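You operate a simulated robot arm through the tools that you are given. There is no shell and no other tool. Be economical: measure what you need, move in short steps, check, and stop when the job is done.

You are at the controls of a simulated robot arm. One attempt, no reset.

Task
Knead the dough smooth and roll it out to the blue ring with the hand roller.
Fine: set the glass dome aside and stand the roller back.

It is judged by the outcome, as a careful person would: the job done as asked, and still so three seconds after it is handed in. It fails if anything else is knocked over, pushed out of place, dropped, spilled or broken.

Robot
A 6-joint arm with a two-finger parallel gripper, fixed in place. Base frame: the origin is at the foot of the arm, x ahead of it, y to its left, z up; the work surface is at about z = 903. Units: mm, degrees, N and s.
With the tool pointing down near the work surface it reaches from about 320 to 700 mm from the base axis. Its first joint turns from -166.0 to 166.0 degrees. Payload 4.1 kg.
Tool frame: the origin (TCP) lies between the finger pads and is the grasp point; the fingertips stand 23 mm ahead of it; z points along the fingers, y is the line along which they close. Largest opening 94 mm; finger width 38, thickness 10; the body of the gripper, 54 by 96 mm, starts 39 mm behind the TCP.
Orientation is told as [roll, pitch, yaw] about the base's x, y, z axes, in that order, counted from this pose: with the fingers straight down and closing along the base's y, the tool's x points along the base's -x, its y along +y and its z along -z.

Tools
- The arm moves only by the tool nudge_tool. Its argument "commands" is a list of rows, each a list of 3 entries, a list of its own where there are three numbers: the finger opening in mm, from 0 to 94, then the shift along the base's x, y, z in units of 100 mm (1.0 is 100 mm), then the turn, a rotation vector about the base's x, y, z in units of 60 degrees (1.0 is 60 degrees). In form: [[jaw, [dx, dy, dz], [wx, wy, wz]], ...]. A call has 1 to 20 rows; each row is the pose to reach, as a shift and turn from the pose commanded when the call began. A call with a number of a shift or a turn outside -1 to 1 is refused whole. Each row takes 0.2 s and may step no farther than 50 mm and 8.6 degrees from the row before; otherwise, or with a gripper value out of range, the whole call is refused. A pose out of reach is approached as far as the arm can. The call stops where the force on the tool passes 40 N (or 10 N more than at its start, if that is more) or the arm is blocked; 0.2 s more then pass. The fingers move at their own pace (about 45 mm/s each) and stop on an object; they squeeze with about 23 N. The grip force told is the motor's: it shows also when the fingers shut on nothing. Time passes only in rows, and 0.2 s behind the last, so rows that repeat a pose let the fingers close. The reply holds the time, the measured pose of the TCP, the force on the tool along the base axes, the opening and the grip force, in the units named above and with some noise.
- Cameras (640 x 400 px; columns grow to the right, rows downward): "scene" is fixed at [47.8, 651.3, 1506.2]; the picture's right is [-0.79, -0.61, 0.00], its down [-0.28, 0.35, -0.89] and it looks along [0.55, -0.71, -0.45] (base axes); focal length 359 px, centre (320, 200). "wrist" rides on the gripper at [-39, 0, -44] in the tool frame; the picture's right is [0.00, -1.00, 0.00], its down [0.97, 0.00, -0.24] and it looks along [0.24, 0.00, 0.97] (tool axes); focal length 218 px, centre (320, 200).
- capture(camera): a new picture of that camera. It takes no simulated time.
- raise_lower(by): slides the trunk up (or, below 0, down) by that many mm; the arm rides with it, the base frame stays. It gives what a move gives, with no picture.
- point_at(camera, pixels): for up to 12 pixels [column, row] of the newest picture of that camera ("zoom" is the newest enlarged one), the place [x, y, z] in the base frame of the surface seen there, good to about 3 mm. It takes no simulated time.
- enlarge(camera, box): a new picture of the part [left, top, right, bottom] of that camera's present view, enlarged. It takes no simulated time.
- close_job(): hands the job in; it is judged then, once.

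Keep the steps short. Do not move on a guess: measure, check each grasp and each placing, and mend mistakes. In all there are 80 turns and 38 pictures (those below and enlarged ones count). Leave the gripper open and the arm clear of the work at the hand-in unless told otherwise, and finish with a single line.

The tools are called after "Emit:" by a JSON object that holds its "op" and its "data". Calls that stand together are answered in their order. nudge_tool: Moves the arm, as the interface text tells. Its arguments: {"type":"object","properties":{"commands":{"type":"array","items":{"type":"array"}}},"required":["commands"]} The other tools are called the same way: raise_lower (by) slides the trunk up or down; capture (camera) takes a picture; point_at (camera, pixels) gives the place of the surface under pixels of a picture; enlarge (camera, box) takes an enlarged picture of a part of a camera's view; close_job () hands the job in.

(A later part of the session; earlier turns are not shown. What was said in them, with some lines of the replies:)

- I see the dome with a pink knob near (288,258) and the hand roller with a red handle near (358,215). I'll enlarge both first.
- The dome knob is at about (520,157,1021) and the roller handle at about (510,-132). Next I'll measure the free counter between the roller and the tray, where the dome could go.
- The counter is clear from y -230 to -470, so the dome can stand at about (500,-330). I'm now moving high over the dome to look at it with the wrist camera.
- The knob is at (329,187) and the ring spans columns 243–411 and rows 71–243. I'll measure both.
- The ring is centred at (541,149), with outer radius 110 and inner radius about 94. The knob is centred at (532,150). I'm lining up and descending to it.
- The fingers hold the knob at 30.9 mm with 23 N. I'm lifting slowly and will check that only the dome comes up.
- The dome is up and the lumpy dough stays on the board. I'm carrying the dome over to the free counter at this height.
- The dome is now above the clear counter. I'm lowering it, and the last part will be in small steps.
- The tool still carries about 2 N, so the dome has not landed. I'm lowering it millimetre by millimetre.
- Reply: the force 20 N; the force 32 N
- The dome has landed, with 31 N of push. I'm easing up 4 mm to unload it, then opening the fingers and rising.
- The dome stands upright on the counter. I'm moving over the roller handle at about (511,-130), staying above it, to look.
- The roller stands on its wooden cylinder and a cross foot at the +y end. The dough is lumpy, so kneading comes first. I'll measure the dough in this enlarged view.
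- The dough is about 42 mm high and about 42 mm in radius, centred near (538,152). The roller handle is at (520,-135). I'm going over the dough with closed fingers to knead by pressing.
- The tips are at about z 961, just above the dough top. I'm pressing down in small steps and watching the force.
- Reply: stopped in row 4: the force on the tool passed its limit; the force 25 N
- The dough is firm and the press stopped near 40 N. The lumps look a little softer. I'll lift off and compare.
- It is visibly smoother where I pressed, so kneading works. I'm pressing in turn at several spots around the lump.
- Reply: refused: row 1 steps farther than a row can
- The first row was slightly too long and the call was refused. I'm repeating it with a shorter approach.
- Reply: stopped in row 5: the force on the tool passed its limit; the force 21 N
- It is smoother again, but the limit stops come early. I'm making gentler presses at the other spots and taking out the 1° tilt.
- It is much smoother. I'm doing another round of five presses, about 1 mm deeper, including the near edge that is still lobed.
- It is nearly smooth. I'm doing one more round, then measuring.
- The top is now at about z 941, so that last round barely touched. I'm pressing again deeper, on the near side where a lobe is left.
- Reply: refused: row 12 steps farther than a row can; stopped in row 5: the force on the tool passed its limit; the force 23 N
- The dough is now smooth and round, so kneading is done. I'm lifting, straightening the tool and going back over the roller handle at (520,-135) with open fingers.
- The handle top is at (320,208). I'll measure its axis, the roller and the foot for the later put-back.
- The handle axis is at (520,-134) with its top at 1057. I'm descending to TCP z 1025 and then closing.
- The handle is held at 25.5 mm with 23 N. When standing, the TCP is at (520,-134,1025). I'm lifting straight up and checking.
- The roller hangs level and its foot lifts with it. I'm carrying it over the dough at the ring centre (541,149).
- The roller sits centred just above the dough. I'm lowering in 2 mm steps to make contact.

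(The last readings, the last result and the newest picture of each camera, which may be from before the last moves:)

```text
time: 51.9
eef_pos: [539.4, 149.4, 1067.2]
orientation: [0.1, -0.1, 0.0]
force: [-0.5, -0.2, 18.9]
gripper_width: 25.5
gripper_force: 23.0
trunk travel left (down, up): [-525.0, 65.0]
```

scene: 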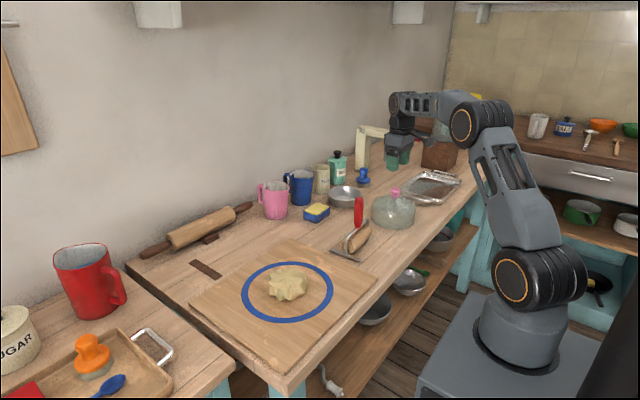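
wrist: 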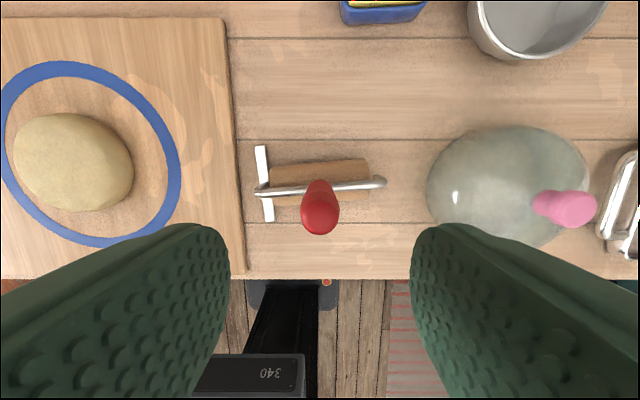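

Contact at z 1067 with about 19 N. I'm rolling gently back and forth along x at this height.

Emit:
{"op": "nudge_tool", "data": {"commands": [[8, [0.15, 0, 0], [0, 0, 0]], [8, [0.3, 0, 0], [0, 0, 0]], [8, [0.4, 0, -0.01], [0, 0, 0]], [8, [0.25, 0, -0.01], [0, 0, 0]], [8, [0, 0, -0.01], [0, 0, 0]], [8, [-0.25, 0, -0.01], [0, 0, 0]], [8, [-0.4, 0, -0.02], [0, 0, 0]], [8, [-0.2, 0, -0.02], [0, 0, 0]], [8, [0, 0, -0.02], [0, 0, 0]]]}}

Emit:
{"op": "enlarge", "data": {"camera": "scene", "box": [230, 220, 350, 335]}}

```text
time: 53.9
eef_pos: [540.5, 151.3, 1063.1]
orientation: [0.0, 0.3, -0.1]
force: [0.2, -0.6, -4.4]
gripper_width: 25.5
gripper_force: 23.4
trunk travel left (down, up): [-525.0, 65.0]
```

```text
3.48 times, centred on (290, 278) of scene
```

zoom: 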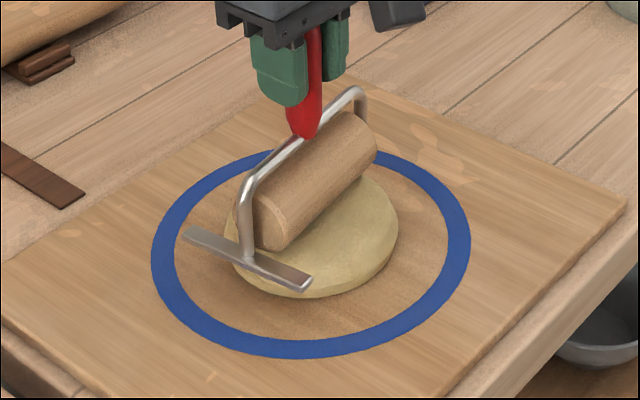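

The dough is thinner and wider, and contact is now lost, so the method works. I'm continuing strokes, lowering about 1.5 mm per stroke.

Emit:
{"op": "nudge_tool", "data": {"commands": [[8, [0, 0, -0.02], [0, 0, 0]], [8, [0.25, 0, -0.03], [0, 0, 0]], [8, [0.5, 0, -0.03], [0, 0, 0]], [8, [0.25, 0, -0.045], [0, 0, 0]], [8, [0, 0, -0.045], [0, 0, 0]], [8, [-0.25, 0, -0.045], [0, 0, 0]], [8, [-0.5, 0, -0.045], [0, 0, 0]], [8, [-0.25, 0, -0.06], [0, 0, 0]], [8, [0, 0, -0.06], [0, 0, 0]], [8, [0.25, 0, -0.06], [0, 0, 0]], [8, [0.5, 0, -0.06], [0, 0, 0]], [8, [0.25, 0, -0.075], [0, 0, 0]], [8, [0, 0, -0.075], [0, 0, 0]], [8, [-0.25, 0, -0.075], [0, 0, 0]], [8, [-0.5, 0, -0.075], [0, 0, 0]], [8, [-0.25, 0, -0.085], [0, 0, 0]], [8, [0, 0, -0.085], [0, 0, 0]]]}}

Emit:
{"op": "enlarge", "data": {"camera": "scene", "box": [230, 220, 350, 335]}}

```text
time: 57.5
eef_pos: [542.7, 149.7, 1055.8]
orientation: [0.1, 0.2, -0.1]
force: [-0.5, 1.2, -1.1]
gripper_width: 25.5
gripper_force: 22.5
trunk travel left (down, up): [-525.0, 65.0]
```

```text
3.48 times, centred on (290, 278) of scene
```

zoom: 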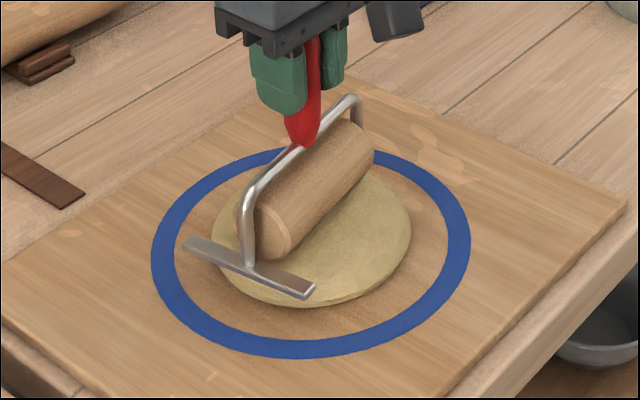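

The dough is spreading. I'm doing more strokes, lower still and longer.

Emit:
{"op": "nudge_tool", "data": {"commands": [[8, [0.25, 0, -0.01], [0, 0, 0]], [8, [0.5, 0, -0.01], [0, 0, 0]], [8, [0.6, 0, -0.01], [0, 0, 0]], [8, [0.3, 0, -0.02], [0, 0, 0]], [8, [0, 0, -0.02], [0, 0, 0]], [8, [-0.3, 0, -0.02], [0, 0, 0]], [8, [-0.6, 0, -0.02], [0, 0, 0]], [8, [-0.3, 0, -0.03], [0, 0, 0]], [8, [0, 0, -0.03], [0, 0, 0]], [8, [0.3, 0, -0.03], [0, 0, 0]], [8, [0.6, 0, -0.03], [0, 0, 0]], [8, [0.3, 0, -0.04], [0, 0, 0]], [8, [0, 0, -0.04], [0, 0, 0]], [8, [-0.3, 0, -0.04], [0, 0, 0]], [8, [-0.6, 0, -0.04], [0, 0, 0]], [8, [-0.3, 0, -0.04], [0, 0, 0]], [8, [0, 0, -0.04], [0, 0, 0]], [8, [0, 0, 0.2], [0, 0, 0]], [8, [0, 0, 0.6], [0, 0, 0]], [8, [0, 0, 0.9], [0, 0, 0]]]}}

Emit:
{"op": "capture", "data": {"camera": "scene"}}

Emit:
{"op": "point_at", "data": {"camera": "scene", "pixels": [[255, 288], [320, 288], [287, 318], [290, 290], [300, 290]]}}

```text
time: 61.7
eef_pos: [541.7, 151.7, 1146.7]
orientation: [0.0, 0.2, 0.0]
force: [0.5, -1.0, -4.5]
gripper_width: 25.0
gripper_force: 23.0
trunk travel left (down, up): [-525.0, 65.0]
```

```text
11 pictures are left
```

scene: 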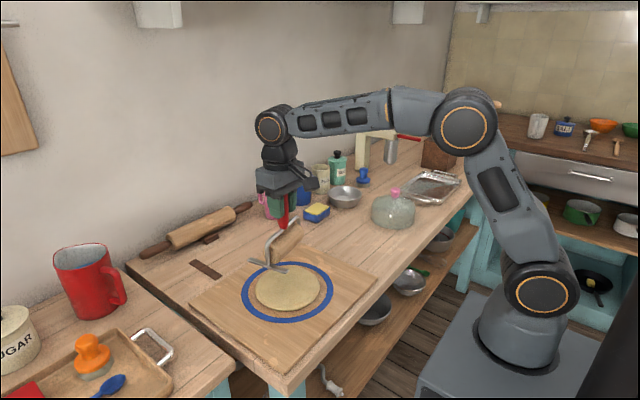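

```text
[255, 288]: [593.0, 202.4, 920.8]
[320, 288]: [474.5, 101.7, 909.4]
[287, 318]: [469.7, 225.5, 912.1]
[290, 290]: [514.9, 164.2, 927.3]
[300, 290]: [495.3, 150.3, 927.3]
```

The dough is round, about 77 mm in radius and 17 mm thick, and needs about 100 mm in radius (about 10 mm thick). I'm going back down for further strokes to TCP z of about 1047.

Emit:
{"op": "nudge_tool", "data": {"commands": [[8, [0, 0, -0.45], [0, 0, 0]], [8, [0, 0, -0.88], [0, 0, 0]], [8, [0, 0, -0.945], [0, 0, 0]], [8, [0.3, 0, -0.955], [0, 0, 0]], [8, [0.6, 0, -0.955], [0, 0, 0]], [8, [0.3, 0, -0.96], [0, 0, 0]], [8, [0, 0, -0.965], [0, 0, 0]], [8, [-0.3, 0, -0.965], [0, 0, 0]], [8, [-0.6, 0, -0.965], [0, 0, 0]], [8, [-0.3, 0, -0.97], [0, 0, 0]], [8, [0, 0, -0.97], [0, 0, 0]], [8, [0.3, 0, -0.975], [0, 0, 0]], [8, [0.6, 0, -0.975], [0, 0, 0]], [8, [0.3, 0, -0.975], [0, 0, 0]], [8, [0, 0, -0.975], [0, 0, 0]], [8, [-0.3, 0, -0.975], [0, 0, 0]], [8, [-0.6, 0, -0.975], [0, 0, 0]], [8, [-0.3, 0, -0.975], [0, 0, 0]], [8, [-0.1, 0, -0.7], [0, 0, 0]], [8, [0, 0, -0.25], [0, 0, 0]]]}}

Emit:
{"op": "enlarge", "data": {"camera": "scene", "box": [230, 240, 350, 335]}}

```text
time: 65.9
eef_pos: [540.9, 148.7, 1123.6]
orientation: [-0.1, 0.2, 0.0]
force: [-0.8, 0.4, -3.9]
gripper_width: 23.9
gripper_force: 23.1
trunk travel left (down, up): [-525.0, 65.0]
```

```text
4.21 times, centred on (290, 288) of scene
```

zoom: 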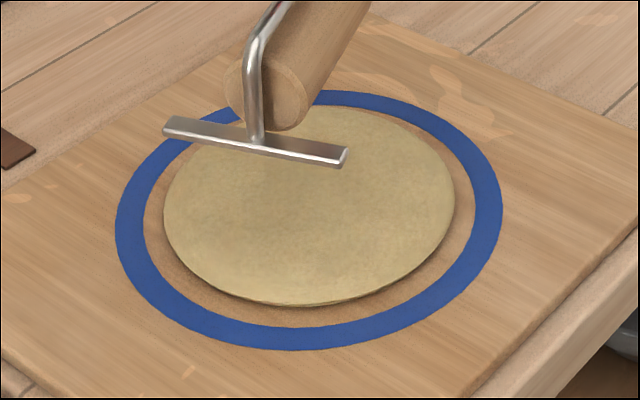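

The grip narrowed from 25.5 to 23.9 mm, so the handle may have slid up a little in the fingers. I'll measure the dough and the roller's foot.

Emit:
{"op": "point_at", "data": {"camera": "zoom", "pixels": [[310, 200], [360, 230], [165, 210], [454, 200], [300, 304], [215, 270], [400, 275], [400, 128], [180, 125], [340, 155], [255, 142], [290, 125]]}}

```text
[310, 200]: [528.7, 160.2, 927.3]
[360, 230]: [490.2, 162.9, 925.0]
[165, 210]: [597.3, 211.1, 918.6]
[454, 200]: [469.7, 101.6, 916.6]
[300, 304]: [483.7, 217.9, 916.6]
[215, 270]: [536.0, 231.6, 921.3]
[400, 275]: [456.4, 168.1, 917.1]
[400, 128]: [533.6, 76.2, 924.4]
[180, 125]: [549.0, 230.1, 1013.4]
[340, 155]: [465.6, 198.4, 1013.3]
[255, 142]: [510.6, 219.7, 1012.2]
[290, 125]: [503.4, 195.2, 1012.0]
```

The handle slid up about 9 mm, so the roller bottom is now about 117 below the TCP. The dough radius is about 84 and its top is at 925. I'm lowering again to feel contact near TCP 1043.

Emit:
{"op": "nudge_tool", "data": {"commands": [[8, [0, 0, -0.4], [0, 0, 0]], [8, [0, 0, -0.7], [0, 0, 0]], [8, [0, 0, -0.75], [0, 0, 0]], [8, [0, 0, -0.77], [0, 0, 0]], [8, [0, 0, -0.785], [0, 0, 0]], [8, [0, 0, -0.8], [0, 0, 0]], [8, [0, 0, -0.8], [0, 0, 0]]]}}

```text
time: 67.4
eef_pos: [543.4, 149.0, 1047.4]
orientation: [0.3, -0.6, 0.0]
force: [1.5, -3.8, 17.8]
gripper_width: 23.7
gripper_force: 23.1
trunk travel left (down, up): [-525.0, 65.0]
stopped in row 7: the force on the tool passed its limit (the readings are from after the stop); the commanded pose is now the measured one
```

Firm contact at TCP 1047. I'm rolling at this height and lowering half a millimetre per stroke.

Emit:
{"op": "nudge_tool", "data": {"commands": [[8, [0.3, 0, 0.0], [-0.004, 0.01, 0]], [8, [0.6, 0, 0.0], [-0.004, 0.01, 0]], [8, [0.3, 0, -0.005], [-0.004, 0.01, 0]], [8, [0, 0, -0.005], [-0.004, 0.01, 0]], [8, [-0.3, 0, -0.005], [-0.004, 0.01, 0]], [8, [-0.6, 0, -0.01], [-0.004, 0.01, 0]], [8, [-0.3, 0, -0.015], [-0.004, 0.01, 0]], [8, [0, 0, -0.015], [-0.004, 0.01, 0]], [8, [0.3, 0, -0.015], [-0.004, 0.01, 0]], [8, [0.6, 0, -0.02], [-0.004, 0.01, 0]], [8, [0.3, 0, -0.025], [-0.004, 0.01, 0]], [8, [0, 0, -0.025], [-0.004, 0.01, 0]], [8, [-0.3, 0, -0.025], [-0.004, 0.01, 0]], [8, [-0.6, 0, -0.03], [-0.004, 0.01, 0]], [8, [-0.3, 0, -0.03], [-0.004, 0.01, 0]], [8, [0, 0, -0.035], [-0.004, 0.01, 0]]]}}

Emit:
{"op": "enlarge", "data": {"camera": "scene", "box": [230, 240, 350, 335]}}

```text
time: 67.9
eef_pos: [593.9, 146.3, 1046.0]
orientation: [0.2, -0.2, -0.2]
force: [-3.1, 6.6, 8.9]
gripper_width: 23.7
gripper_force: 23.0
trunk travel left (down, up): [-525.0, 65.0]
stopped in row 2: the force on the tool passed its limit (the readings are from after the stop); the commanded pose is now the measured one
```

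```text
4.21 times, centred on (290, 288) of scene
```

zoom: 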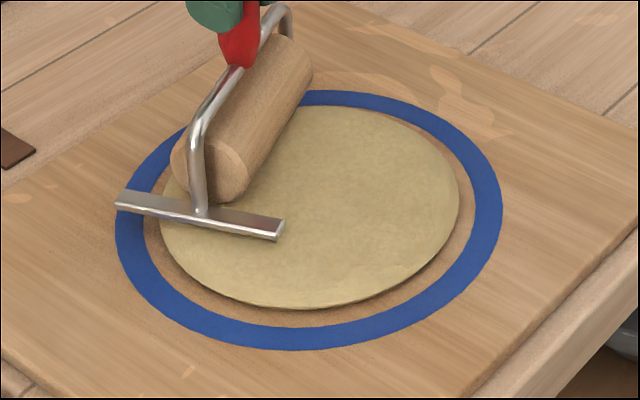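

It grew a little, but the stroke hit the limit. I'm rolling back with a lighter load, keeping this height.

Emit:
{"op": "nudge_tool", "data": {"commands": [[8, [-0.2, 0.01, 0.005], [0, 0, 0]], [8, [-0.45, 0.03, 0.005], [0, 0, 0]], [8, [-0.7, 0.03, 0.005], [0, 0, 0]], [8, [-0.95, 0.03, 0.005], [0, 0, 0]], [8, [-0.7, 0.03, 0.0], [0, 0, 0]], [8, [-0.45, 0.03, 0.0], [0, 0, 0]], [8, [-0.2, 0.03, 0.0], [0, 0, 0]], [8, [0, 0.03, 0.0], [0, 0, 0]], [8, [-0.25, 0.03, -0.005], [0, 0, 0]], [8, [-0.5, 0.03, -0.005], [0, 0, 0]], [8, [-0.75, 0.03, -0.005], [0, 0, 0]], [8, [-0.95, 0.03, -0.005], [0, 0, 0]], [8, [-0.75, 0.03, -0.01], [0, 0, 0]], [8, [-0.5, 0.03, -0.01], [0, 0, 0]], [8, [-0.25, 0.03, -0.01], [0, 0, 0]], [8, [0, 0.03, -0.01], [0, 0, 0]], [8, [-0.25, 0.03, -0.015], [0, 0, 0]], [8, [-0.5, 0.03, -0.015], [0, 0, 0]]]}}

```text
time: 71.7
eef_pos: [545.5, 147.9, 1045.4]
orientation: [0.1, -0.1, -0.2]
force: [3.1, -7.8, 8.7]
gripper_width: 23.9
gripper_force: 23.0
trunk travel left (down, up): [-525.0, 65.0]
```

That went through cleanly with about 13 N of load. I'm continuing the strokes, 2 mm lower in total.

Emit:
{"op": "nudge_tool", "data": {"commands": [[8, [-0.25, 0, 0], [0, 0, 0]], [8, [-0.5, 0, 0], [0, 0, 0]], [8, [-0.25, 0, -0.005], [0, 0, 0]], [8, [0, 0, -0.005], [0, 0, 0]], [8, [0.25, 0, -0.005], [0, 0, 0]], [8, [0.5, 0, -0.005], [0, 0, 0]], [8, [0.25, 0, -0.01], [0, 0, 0]], [8, [0, 0, -0.01], [0, 0, 0]], [8, [-0.25, 0, -0.01], [0, 0, 0]], [8, [-0.5, 0, -0.01], [0, 0, 0]], [8, [-0.25, 0, -0.015], [0, 0, 0]], [8, [0, 0, -0.015], [0, 0, 0]], [8, [0.25, 0, -0.015], [0, 0, 0]], [8, [0.5, 0, -0.015], [0, 0, 0]], [8, [0.25, 0, -0.02], [0, 0, 0]], [8, [0, 0, -0.02], [0, 0, 0]]]}}

Emit:
{"op": "enlarge", "data": {"camera": "scene", "box": [230, 240, 350, 335]}}

```text
time: 75.1
eef_pos: [544.6, 147.9, 1041.4]
orientation: [0.1, 0.0, -0.1]
force: [2.9, -5.9, 11.7]
gripper_width: 23.9
gripper_force: 23.1
trunk travel left (down, up): [-525.0, 65.0]
```

```text
4.21 times, centred on (290, 288) of scene
```

zoom: 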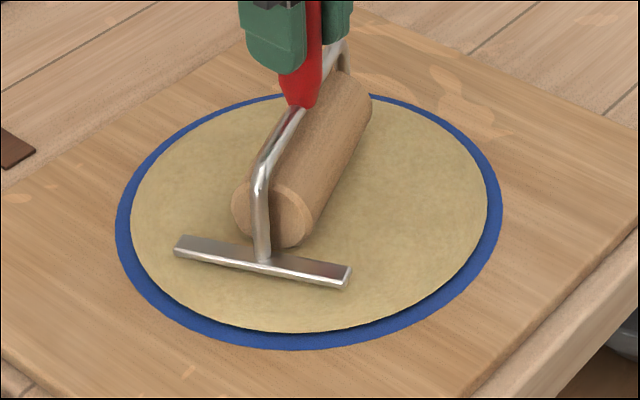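

The dough edge now lies within the blue ring all round, so rolling is done. I'm lifting straight up and carrying the roller back.

Emit:
{"op": "nudge_tool", "data": {"commands": [[8, [0, 0, 0.1], [0, 0, 0]], [8, [0, 0, 0.4], [0, 0, 0]], [8, [0, 0, 0.8], [0, 0, 0]], [8, [0, 0, 0.9], [0, 0, 0]]]}}

Emit:
{"op": "nudge_tool", "data": {"commands": [[8, [-0.03, -0.25, 0], [0, 0, 0]], [8, [-0.06, -0.6, 0], [0, 0, 0]], [8, [-0.1, -0.95, 0], [0, 0, 0]]]}}

Emit:
{"op": "nudge_tool", "data": {"commands": [[8, [-0.03, -0.3, 0], [0, 0, 0]], [8, [-0.06, -0.65, 0], [0, 0, 0]], [8, [-0.1, -0.95, 0], [0, 0, 0]]]}}

Emit:
{"op": "nudge_tool", "data": {"commands": [[8, [-0.02, -0.3, 0], [0, 0, 0]], [8, [-0.03, -0.6, 0], [0, 0, 0]], [8, [-0.03, -0.92, 0], [0, 0, 0]], [8, [-0.03, -0.92, -0.3], [0, 0, 0]], [8, [-0.03, -0.92, -0.4], [0, 0, 0]], [8, [-0.03, -0.92, -0.4], [0, 0, 0]]]}}

Emit:
{"op": "capture", "data": {"camera": "wrist"}}

Emit:
{"op": "enlarge", "data": {"camera": "scene", "box": [310, 180, 410, 270]}}

```text
time: 76.1
eef_pos: [545.3, 147.4, 1130.9]
orientation: [0.1, 0.1, -0.2]
force: [0.3, -0.1, -4.6]
gripper_width: 23.8
gripper_force: 22.7
trunk travel left (down, up): [-525.0, 65.0]
```

```text
time: 76.9
eef_pos: [533.4, 53.9, 1129.9]
orientation: [0.1, 0.2, -0.2]
force: [-0.4, 0.2, -3.5]
gripper_width: 24.0
gripper_force: 23.0
trunk travel left (down, up): [-525.0, 65.0]
```

```text
time: 77.7
eef_pos: [522.8, -40.6, 1130.0]
orientation: [0.1, 0.2, -0.2]
force: [0.1, 0.5, -4.7]
gripper_width: 24.0
gripper_force: 23.5
trunk travel left (down, up): [-525.0, 65.0]
```

```text
time: 79.1
eef_pos: [522.0, -132.0, 1090.6]
orientation: [0.1, 0.1, -0.1]
force: [-0.7, -0.5, -5.2]
gripper_width: 23.9
gripper_force: 22.9
trunk travel left (down, up): [-525.0, 65.0]
```

```text
7 pictures are left
```

wrist: 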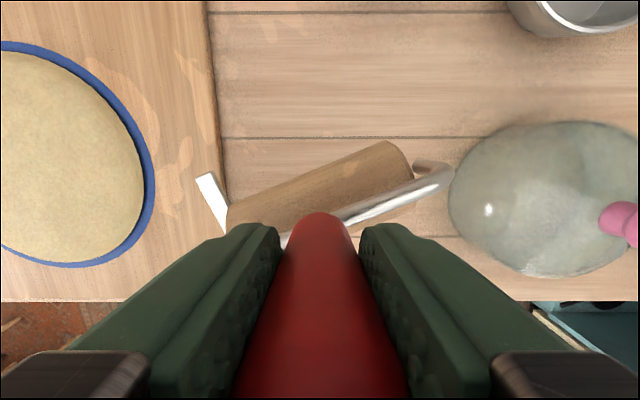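

```text
4.44 times, centred on (360, 225) of scene
```

zoom: 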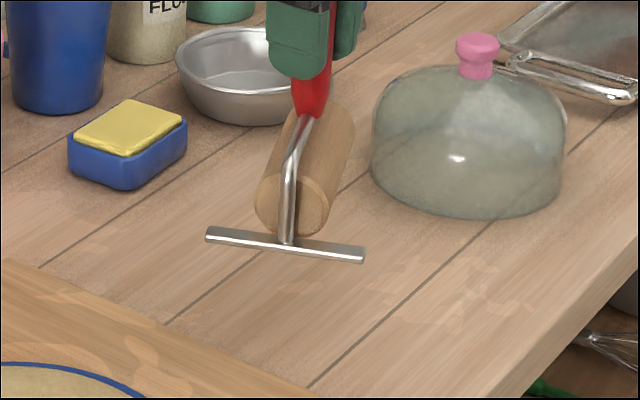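

The roller has turned about its handle in the grip. I'll measure the angle from the foot's ends and check its level.

Emit:
{"op": "point_at", "data": {"camera": "zoom", "pixels": [[210, 233], [362, 255], [286, 240], [312, 190], [260, 200], [330, 110]]}}

Emit:
{"op": "point_at", "data": {"camera": "wrist", "pixels": [[205, 177], [225, 225], [232, 205], [388, 143], [411, 180], [440, 175], [320, 175]]}}

```text
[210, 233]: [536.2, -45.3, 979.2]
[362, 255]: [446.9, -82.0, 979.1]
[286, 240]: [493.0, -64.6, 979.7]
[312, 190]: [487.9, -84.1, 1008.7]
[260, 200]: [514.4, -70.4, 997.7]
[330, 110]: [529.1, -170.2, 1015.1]
```

```text
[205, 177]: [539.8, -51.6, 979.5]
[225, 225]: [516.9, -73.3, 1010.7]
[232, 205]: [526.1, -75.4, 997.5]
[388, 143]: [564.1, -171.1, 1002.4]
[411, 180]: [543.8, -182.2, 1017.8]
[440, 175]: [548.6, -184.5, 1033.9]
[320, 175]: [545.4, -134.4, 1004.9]
```

The foot is level but turned +22° about the handle, and the TCP will be about 1018 when it lands. I'm turning the tool back by 22.4° and recentring on (520,-134).

Emit:
{"op": "nudge_tool", "data": {"commands": [[8, [-0.01, -0.01, 0], [0, 0, -0.09]], [8, [-0.02, -0.02, 0], [0, 0, -0.19]], [8, [-0.02, -0.02, 0], [0, 0, -0.29]], [8, [-0.02, -0.02, 0], [0, 0, -0.373]], [8, [-0.02, -0.02, -0.3], [0, 0, -0.373]], [8, [-0.02, -0.02, -0.5], [0, 0, -0.373]], [8, [-0.02, -0.02, -0.6], [0, 0, -0.373]], [8, [-0.02, -0.02, -0.6], [0, 0, -0.373]]]}}

Emit:
{"op": "enlarge", "data": {"camera": "scene", "box": [310, 180, 410, 270]}}

Emit:
{"op": "point_at", "data": {"camera": "zoom", "pixels": [[195, 315], [320, 355], [255, 330], [282, 300]]}}

```text
time: 80.9
eef_pos: [522.1, -133.0, 1029.6]
orientation: [0.2, 0.1, -22.6]
force: [-0.7, -0.1, -4.7]
gripper_width: 24.1
gripper_force: 23.2
trunk travel left (down, up): [-525.0, 65.0]
```

```text
4.44 times, centred on (360, 225) of scene
```

zoom: 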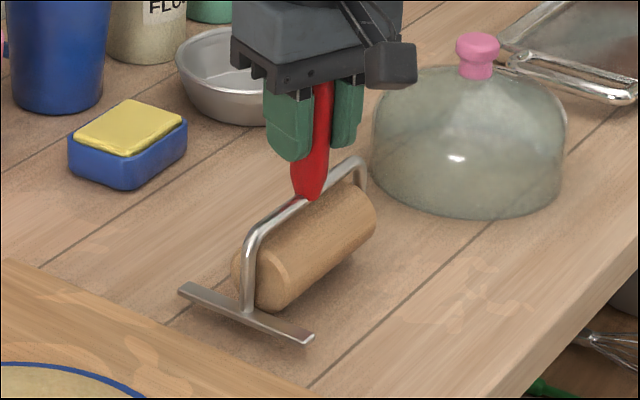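

```text
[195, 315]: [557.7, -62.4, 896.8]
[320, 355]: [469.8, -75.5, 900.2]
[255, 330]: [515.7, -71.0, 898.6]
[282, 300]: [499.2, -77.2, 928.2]
```

The foot direction is now close to the original. I'll check its ends exactly.

Emit:
{"op": "point_at", "data": {"camera": "zoom", "pixels": [[184, 288], [308, 336], [246, 312], [190, 291], [300, 333]]}}

```text
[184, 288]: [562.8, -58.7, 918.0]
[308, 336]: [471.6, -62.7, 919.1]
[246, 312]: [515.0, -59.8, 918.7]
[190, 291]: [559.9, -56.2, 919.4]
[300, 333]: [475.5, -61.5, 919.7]
```

The foot is parallel to within 3° and back at its old spot, 12 mm up. I'm lowering in small steps until it lands.

Emit:
{"op": "nudge_tool", "data": {"commands": [[8, [-0.02, 0, -0.03], [0, 0, 0]], [8, [-0.02, 0, -0.06], [0, 0, 0]], [8, [-0.02, 0, -0.08], [0, 0, 0]], [8, [-0.02, 0, -0.09], [0, 0, 0]], [8, [-0.02, 0, -0.09], [0, 0, 0]]]}}

Emit:
{"op": "nudge_tool", "data": {"commands": [[8, [0, 0, -0.01], [0, 0, 0]], [8, [0, 0, -0.02], [0, 0, 0]], [8, [0, 0, -0.02], [0, 0, 0]]]}}

Emit:
{"op": "nudge_tool", "data": {"commands": [[8, [0, 0, -0.01], [0, 0, 0]], [8, [0, 0, -0.02], [0, 0, 0]], [8, [0, 0, -0.02], [0, 0, 0]]]}}

```text
time: 82.1
eef_pos: [517.9, -134.5, 1023.0]
orientation: [0.2, 0.2, -22.5]
force: [-0.1, 0.3, -3.3]
gripper_width: 23.8
gripper_force: 22.9
trunk travel left (down, up): [-525.0, 65.0]
```

```text
time: 82.9
eef_pos: [517.9, -135.0, 1020.4]
orientation: [0.0, 0.1, -22.6]
force: [-0.7, 0.1, -5.0]
gripper_width: 23.9
gripper_force: 22.7
trunk travel left (down, up): [-525.0, 65.0]
```

```text
time: 83.7
eef_pos: [516.9, -134.1, 1020.0]
orientation: [0.0, 0.0, -22.6]
force: [0.7, 2.2, 0.3]
gripper_width: 23.8
gripper_force: 22.7
trunk travel left (down, up): [-525.0, 65.0]
```

The weight has come off the tool, so it is touching. One more millimetre to seat it, then I check.

Emit:
{"op": "nudge_tool", "data": {"commands": [[8, [0, 0, -0.01], [0, 0, 0]], [8, [0, 0, -0.01], [0, 0, 0]]]}}

Emit:
{"op": "enlarge", "data": {"camera": "scene", "box": [310, 180, 410, 270]}}

Emit:
{"op": "point_at", "data": {"camera": "zoom", "pixels": [[188, 312], [312, 358], [250, 335], [280, 290], [350, 230]]}}

```text
time: 84.3
eef_pos: [517.2, -133.6, 1018.8]
orientation: [0.0, -0.1, -22.5]
force: [0.5, 0.7, 10.1]
gripper_width: 24.0
gripper_force: 22.8
trunk travel left (down, up): [-525.0, 65.0]
```

```text
4.44 times, centred on (360, 225) of scene
```

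zoom: 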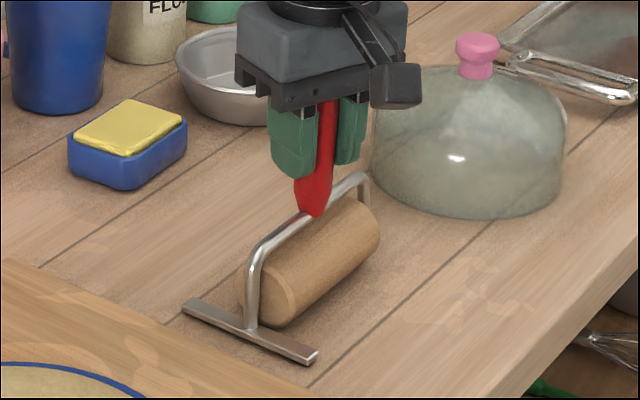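

```text
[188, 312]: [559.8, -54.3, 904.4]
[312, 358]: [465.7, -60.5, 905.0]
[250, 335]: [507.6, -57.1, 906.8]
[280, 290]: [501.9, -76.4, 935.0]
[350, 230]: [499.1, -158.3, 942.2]
```

It stands level on the roller and foot. Compared with the original view it is turned about 4° too far, so I'm lifting 4 mm, turning it back and setting it down again.

Emit:
{"op": "nudge_tool", "data": {"commands": [[8, [0, 0, 0.04], [0, 0, 0]], [8, [0, 0, 0.05], [0, 0, 0.04]], [8, [0, 0, 0.05], [0, 0, 0.075]], [8, [0, 0, 0.05], [0, 0, 0.075]], [8, [0, 0, 0.025], [0, 0, 0.075]], [8, [0, 0, 0.01], [0, 0, 0.075]], [8, [0, 0, 0.0], [0, 0, 0.075]], [8, [0, 0, 0.0], [0, 0, 0.075]]]}}

```text
time: 86.1
eef_pos: [517.7, -135.2, 1018.4]
orientation: [0.2, -0.2, -18.1]
force: [0.3, 0.6, 13.6]
gripper_width: 23.8
gripper_force: 22.7
trunk travel left (down, up): [-525.0, 65.0]
```

It is seated with a light load. I'm easing up 1 mm, opening and rising clear.

Emit:
{"op": "nudge_tool", "data": {"commands": [[8, [0, 0, 0.01], [0, 0, 0]], [30, [0, 0, 0.01], [0, 0, 0]], [60, [0, 0, 0.01], [0, 0, 0]], [70, [0, 0, 0.01], [0, 0, 0]], [70, [0, 0, 0.01], [0, 0, 0]], [70, [0, 0, 0.2], [0, 0, 0]], [70, [0, 0, 0.6], [0, 0, 0]], [70, [0, 0, 1.0], [0, 0, 0]]]}}

Emit:
{"op": "nudge_tool", "data": {"commands": [[90, [-0.2, 0, 0.4], [0, 0, 0]], [90, [-0.5, 0, 0.7], [0, 0, 0]], [90, [-0.9, 0, 0.9], [0, 0, 0]], [90, [-0.9, 0, 0.9], [0, 0, 0]]]}}

Emit:
{"op": "capture", "data": {"camera": "scene"}}

Emit:
{"op": "enlarge", "data": {"camera": "scene", "box": [220, 190, 420, 335]}}

Emit:
{"op": "point_at", "data": {"camera": "zoom", "pixels": [[240, 290], [95, 300], [345, 300], [220, 376], [225, 250]]}}

```text
time: 87.9
eef_pos: [516.7, -132.6, 1117.7]
orientation: [0.2, 0.1, -18.1]
force: [-0.2, 0.3, 0.0]
gripper_width: 69.8
gripper_force: 0.0
trunk travel left (down, up): [-525.0, 65.0]
```

```text
time: 88.9
eef_pos: [424.8, -130.0, 1207.8]
orientation: [0.1, 0.1, -18.1]
force: [-0.8, -0.1, -0.3]
gripper_width: 89.8
gripper_force: 0.0
trunk travel left (down, up): [-525.0, 65.0]
```

```text
3 pictures are left
```

scene: 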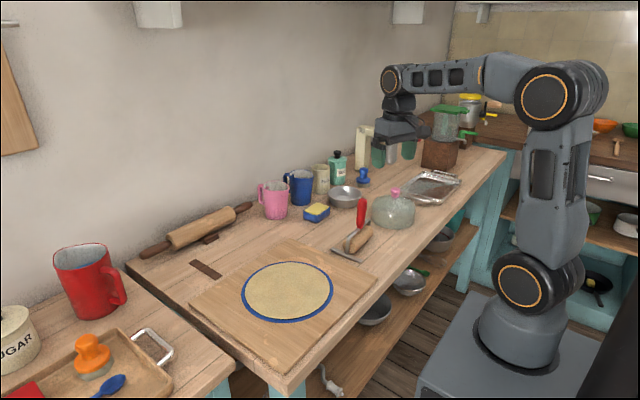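

```text
2.76 times, centred on (320, 262) of scene
```

zoom: 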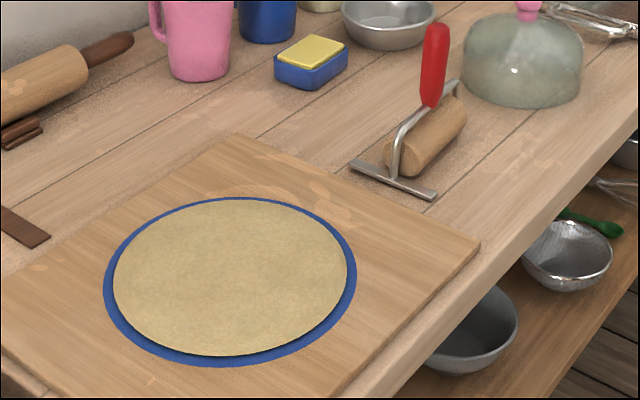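

```text
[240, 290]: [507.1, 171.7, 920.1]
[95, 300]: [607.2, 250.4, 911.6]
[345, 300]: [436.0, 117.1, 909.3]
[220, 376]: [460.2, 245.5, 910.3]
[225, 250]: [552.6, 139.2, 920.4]
```

The dough fills to the blue ring, and the dome and roller both stand. The handle seems to lean slightly, so I'll measure it after letting a second pass.

Emit:
{"op": "nudge_tool", "data": {"commands": [[90, [0, 0, 0], [0, 0, 0]], [90, [0, 0, 0], [0, 0, 0]], [90, [0, 0, 0], [0, 0, 0]], [90, [0, 0, 0], [0, 0, 0]], [90, [0, 0, 0], [0, 0, 0]], [90, [0, 0, 0], [0, 0, 0]], [90, [0, 0, 0], [0, 0, 0]], [90, [0, 0, 0], [0, 0, 0]]]}}

Emit:
{"op": "enlarge", "data": {"camera": "scene", "box": [310, 180, 410, 270]}}

Emit:
{"op": "point_at", "data": {"camera": "zoom", "pixels": [[325, 90], [322, 130], [318, 180], [316, 200], [190, 310], [322, 357], [250, 330], [280, 290], [360, 225]]}}

```text
time: 90.7
eef_pos: [425.7, -129.9, 1208.6]
orientation: [0.1, 0.0, -18.1]
force: [0.5, -0.5, -0.4]
gripper_width: 89.9
gripper_force: 0.0
trunk travel left (down, up): [-525.0, 65.0]
```

```text
4.44 times, centred on (360, 225) of scene
```

zoom: 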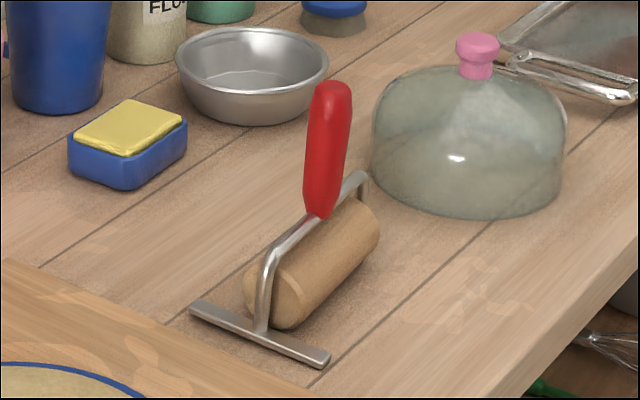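

```text
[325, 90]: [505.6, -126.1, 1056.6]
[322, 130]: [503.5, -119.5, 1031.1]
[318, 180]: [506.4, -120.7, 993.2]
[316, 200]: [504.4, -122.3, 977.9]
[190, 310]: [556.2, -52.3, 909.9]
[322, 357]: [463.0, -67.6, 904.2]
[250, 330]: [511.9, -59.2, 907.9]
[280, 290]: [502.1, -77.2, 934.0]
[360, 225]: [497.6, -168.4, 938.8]
```

The roller is at rest: it has not moved since the last view, it stands on its roller and foot with only a few degrees of lean, and it is back in its old place. The dome is upright, the dough is out to the ring, and the open gripper is clear. I'm handing in.

Emit:
{"op": "close_job", "data": {}}

```text
The job is handed in.
```

The dough is kneaded smooth and rolled out to the blue ring, the dome is set aside upright, and the roller stands back in its place, leaning a few degrees.
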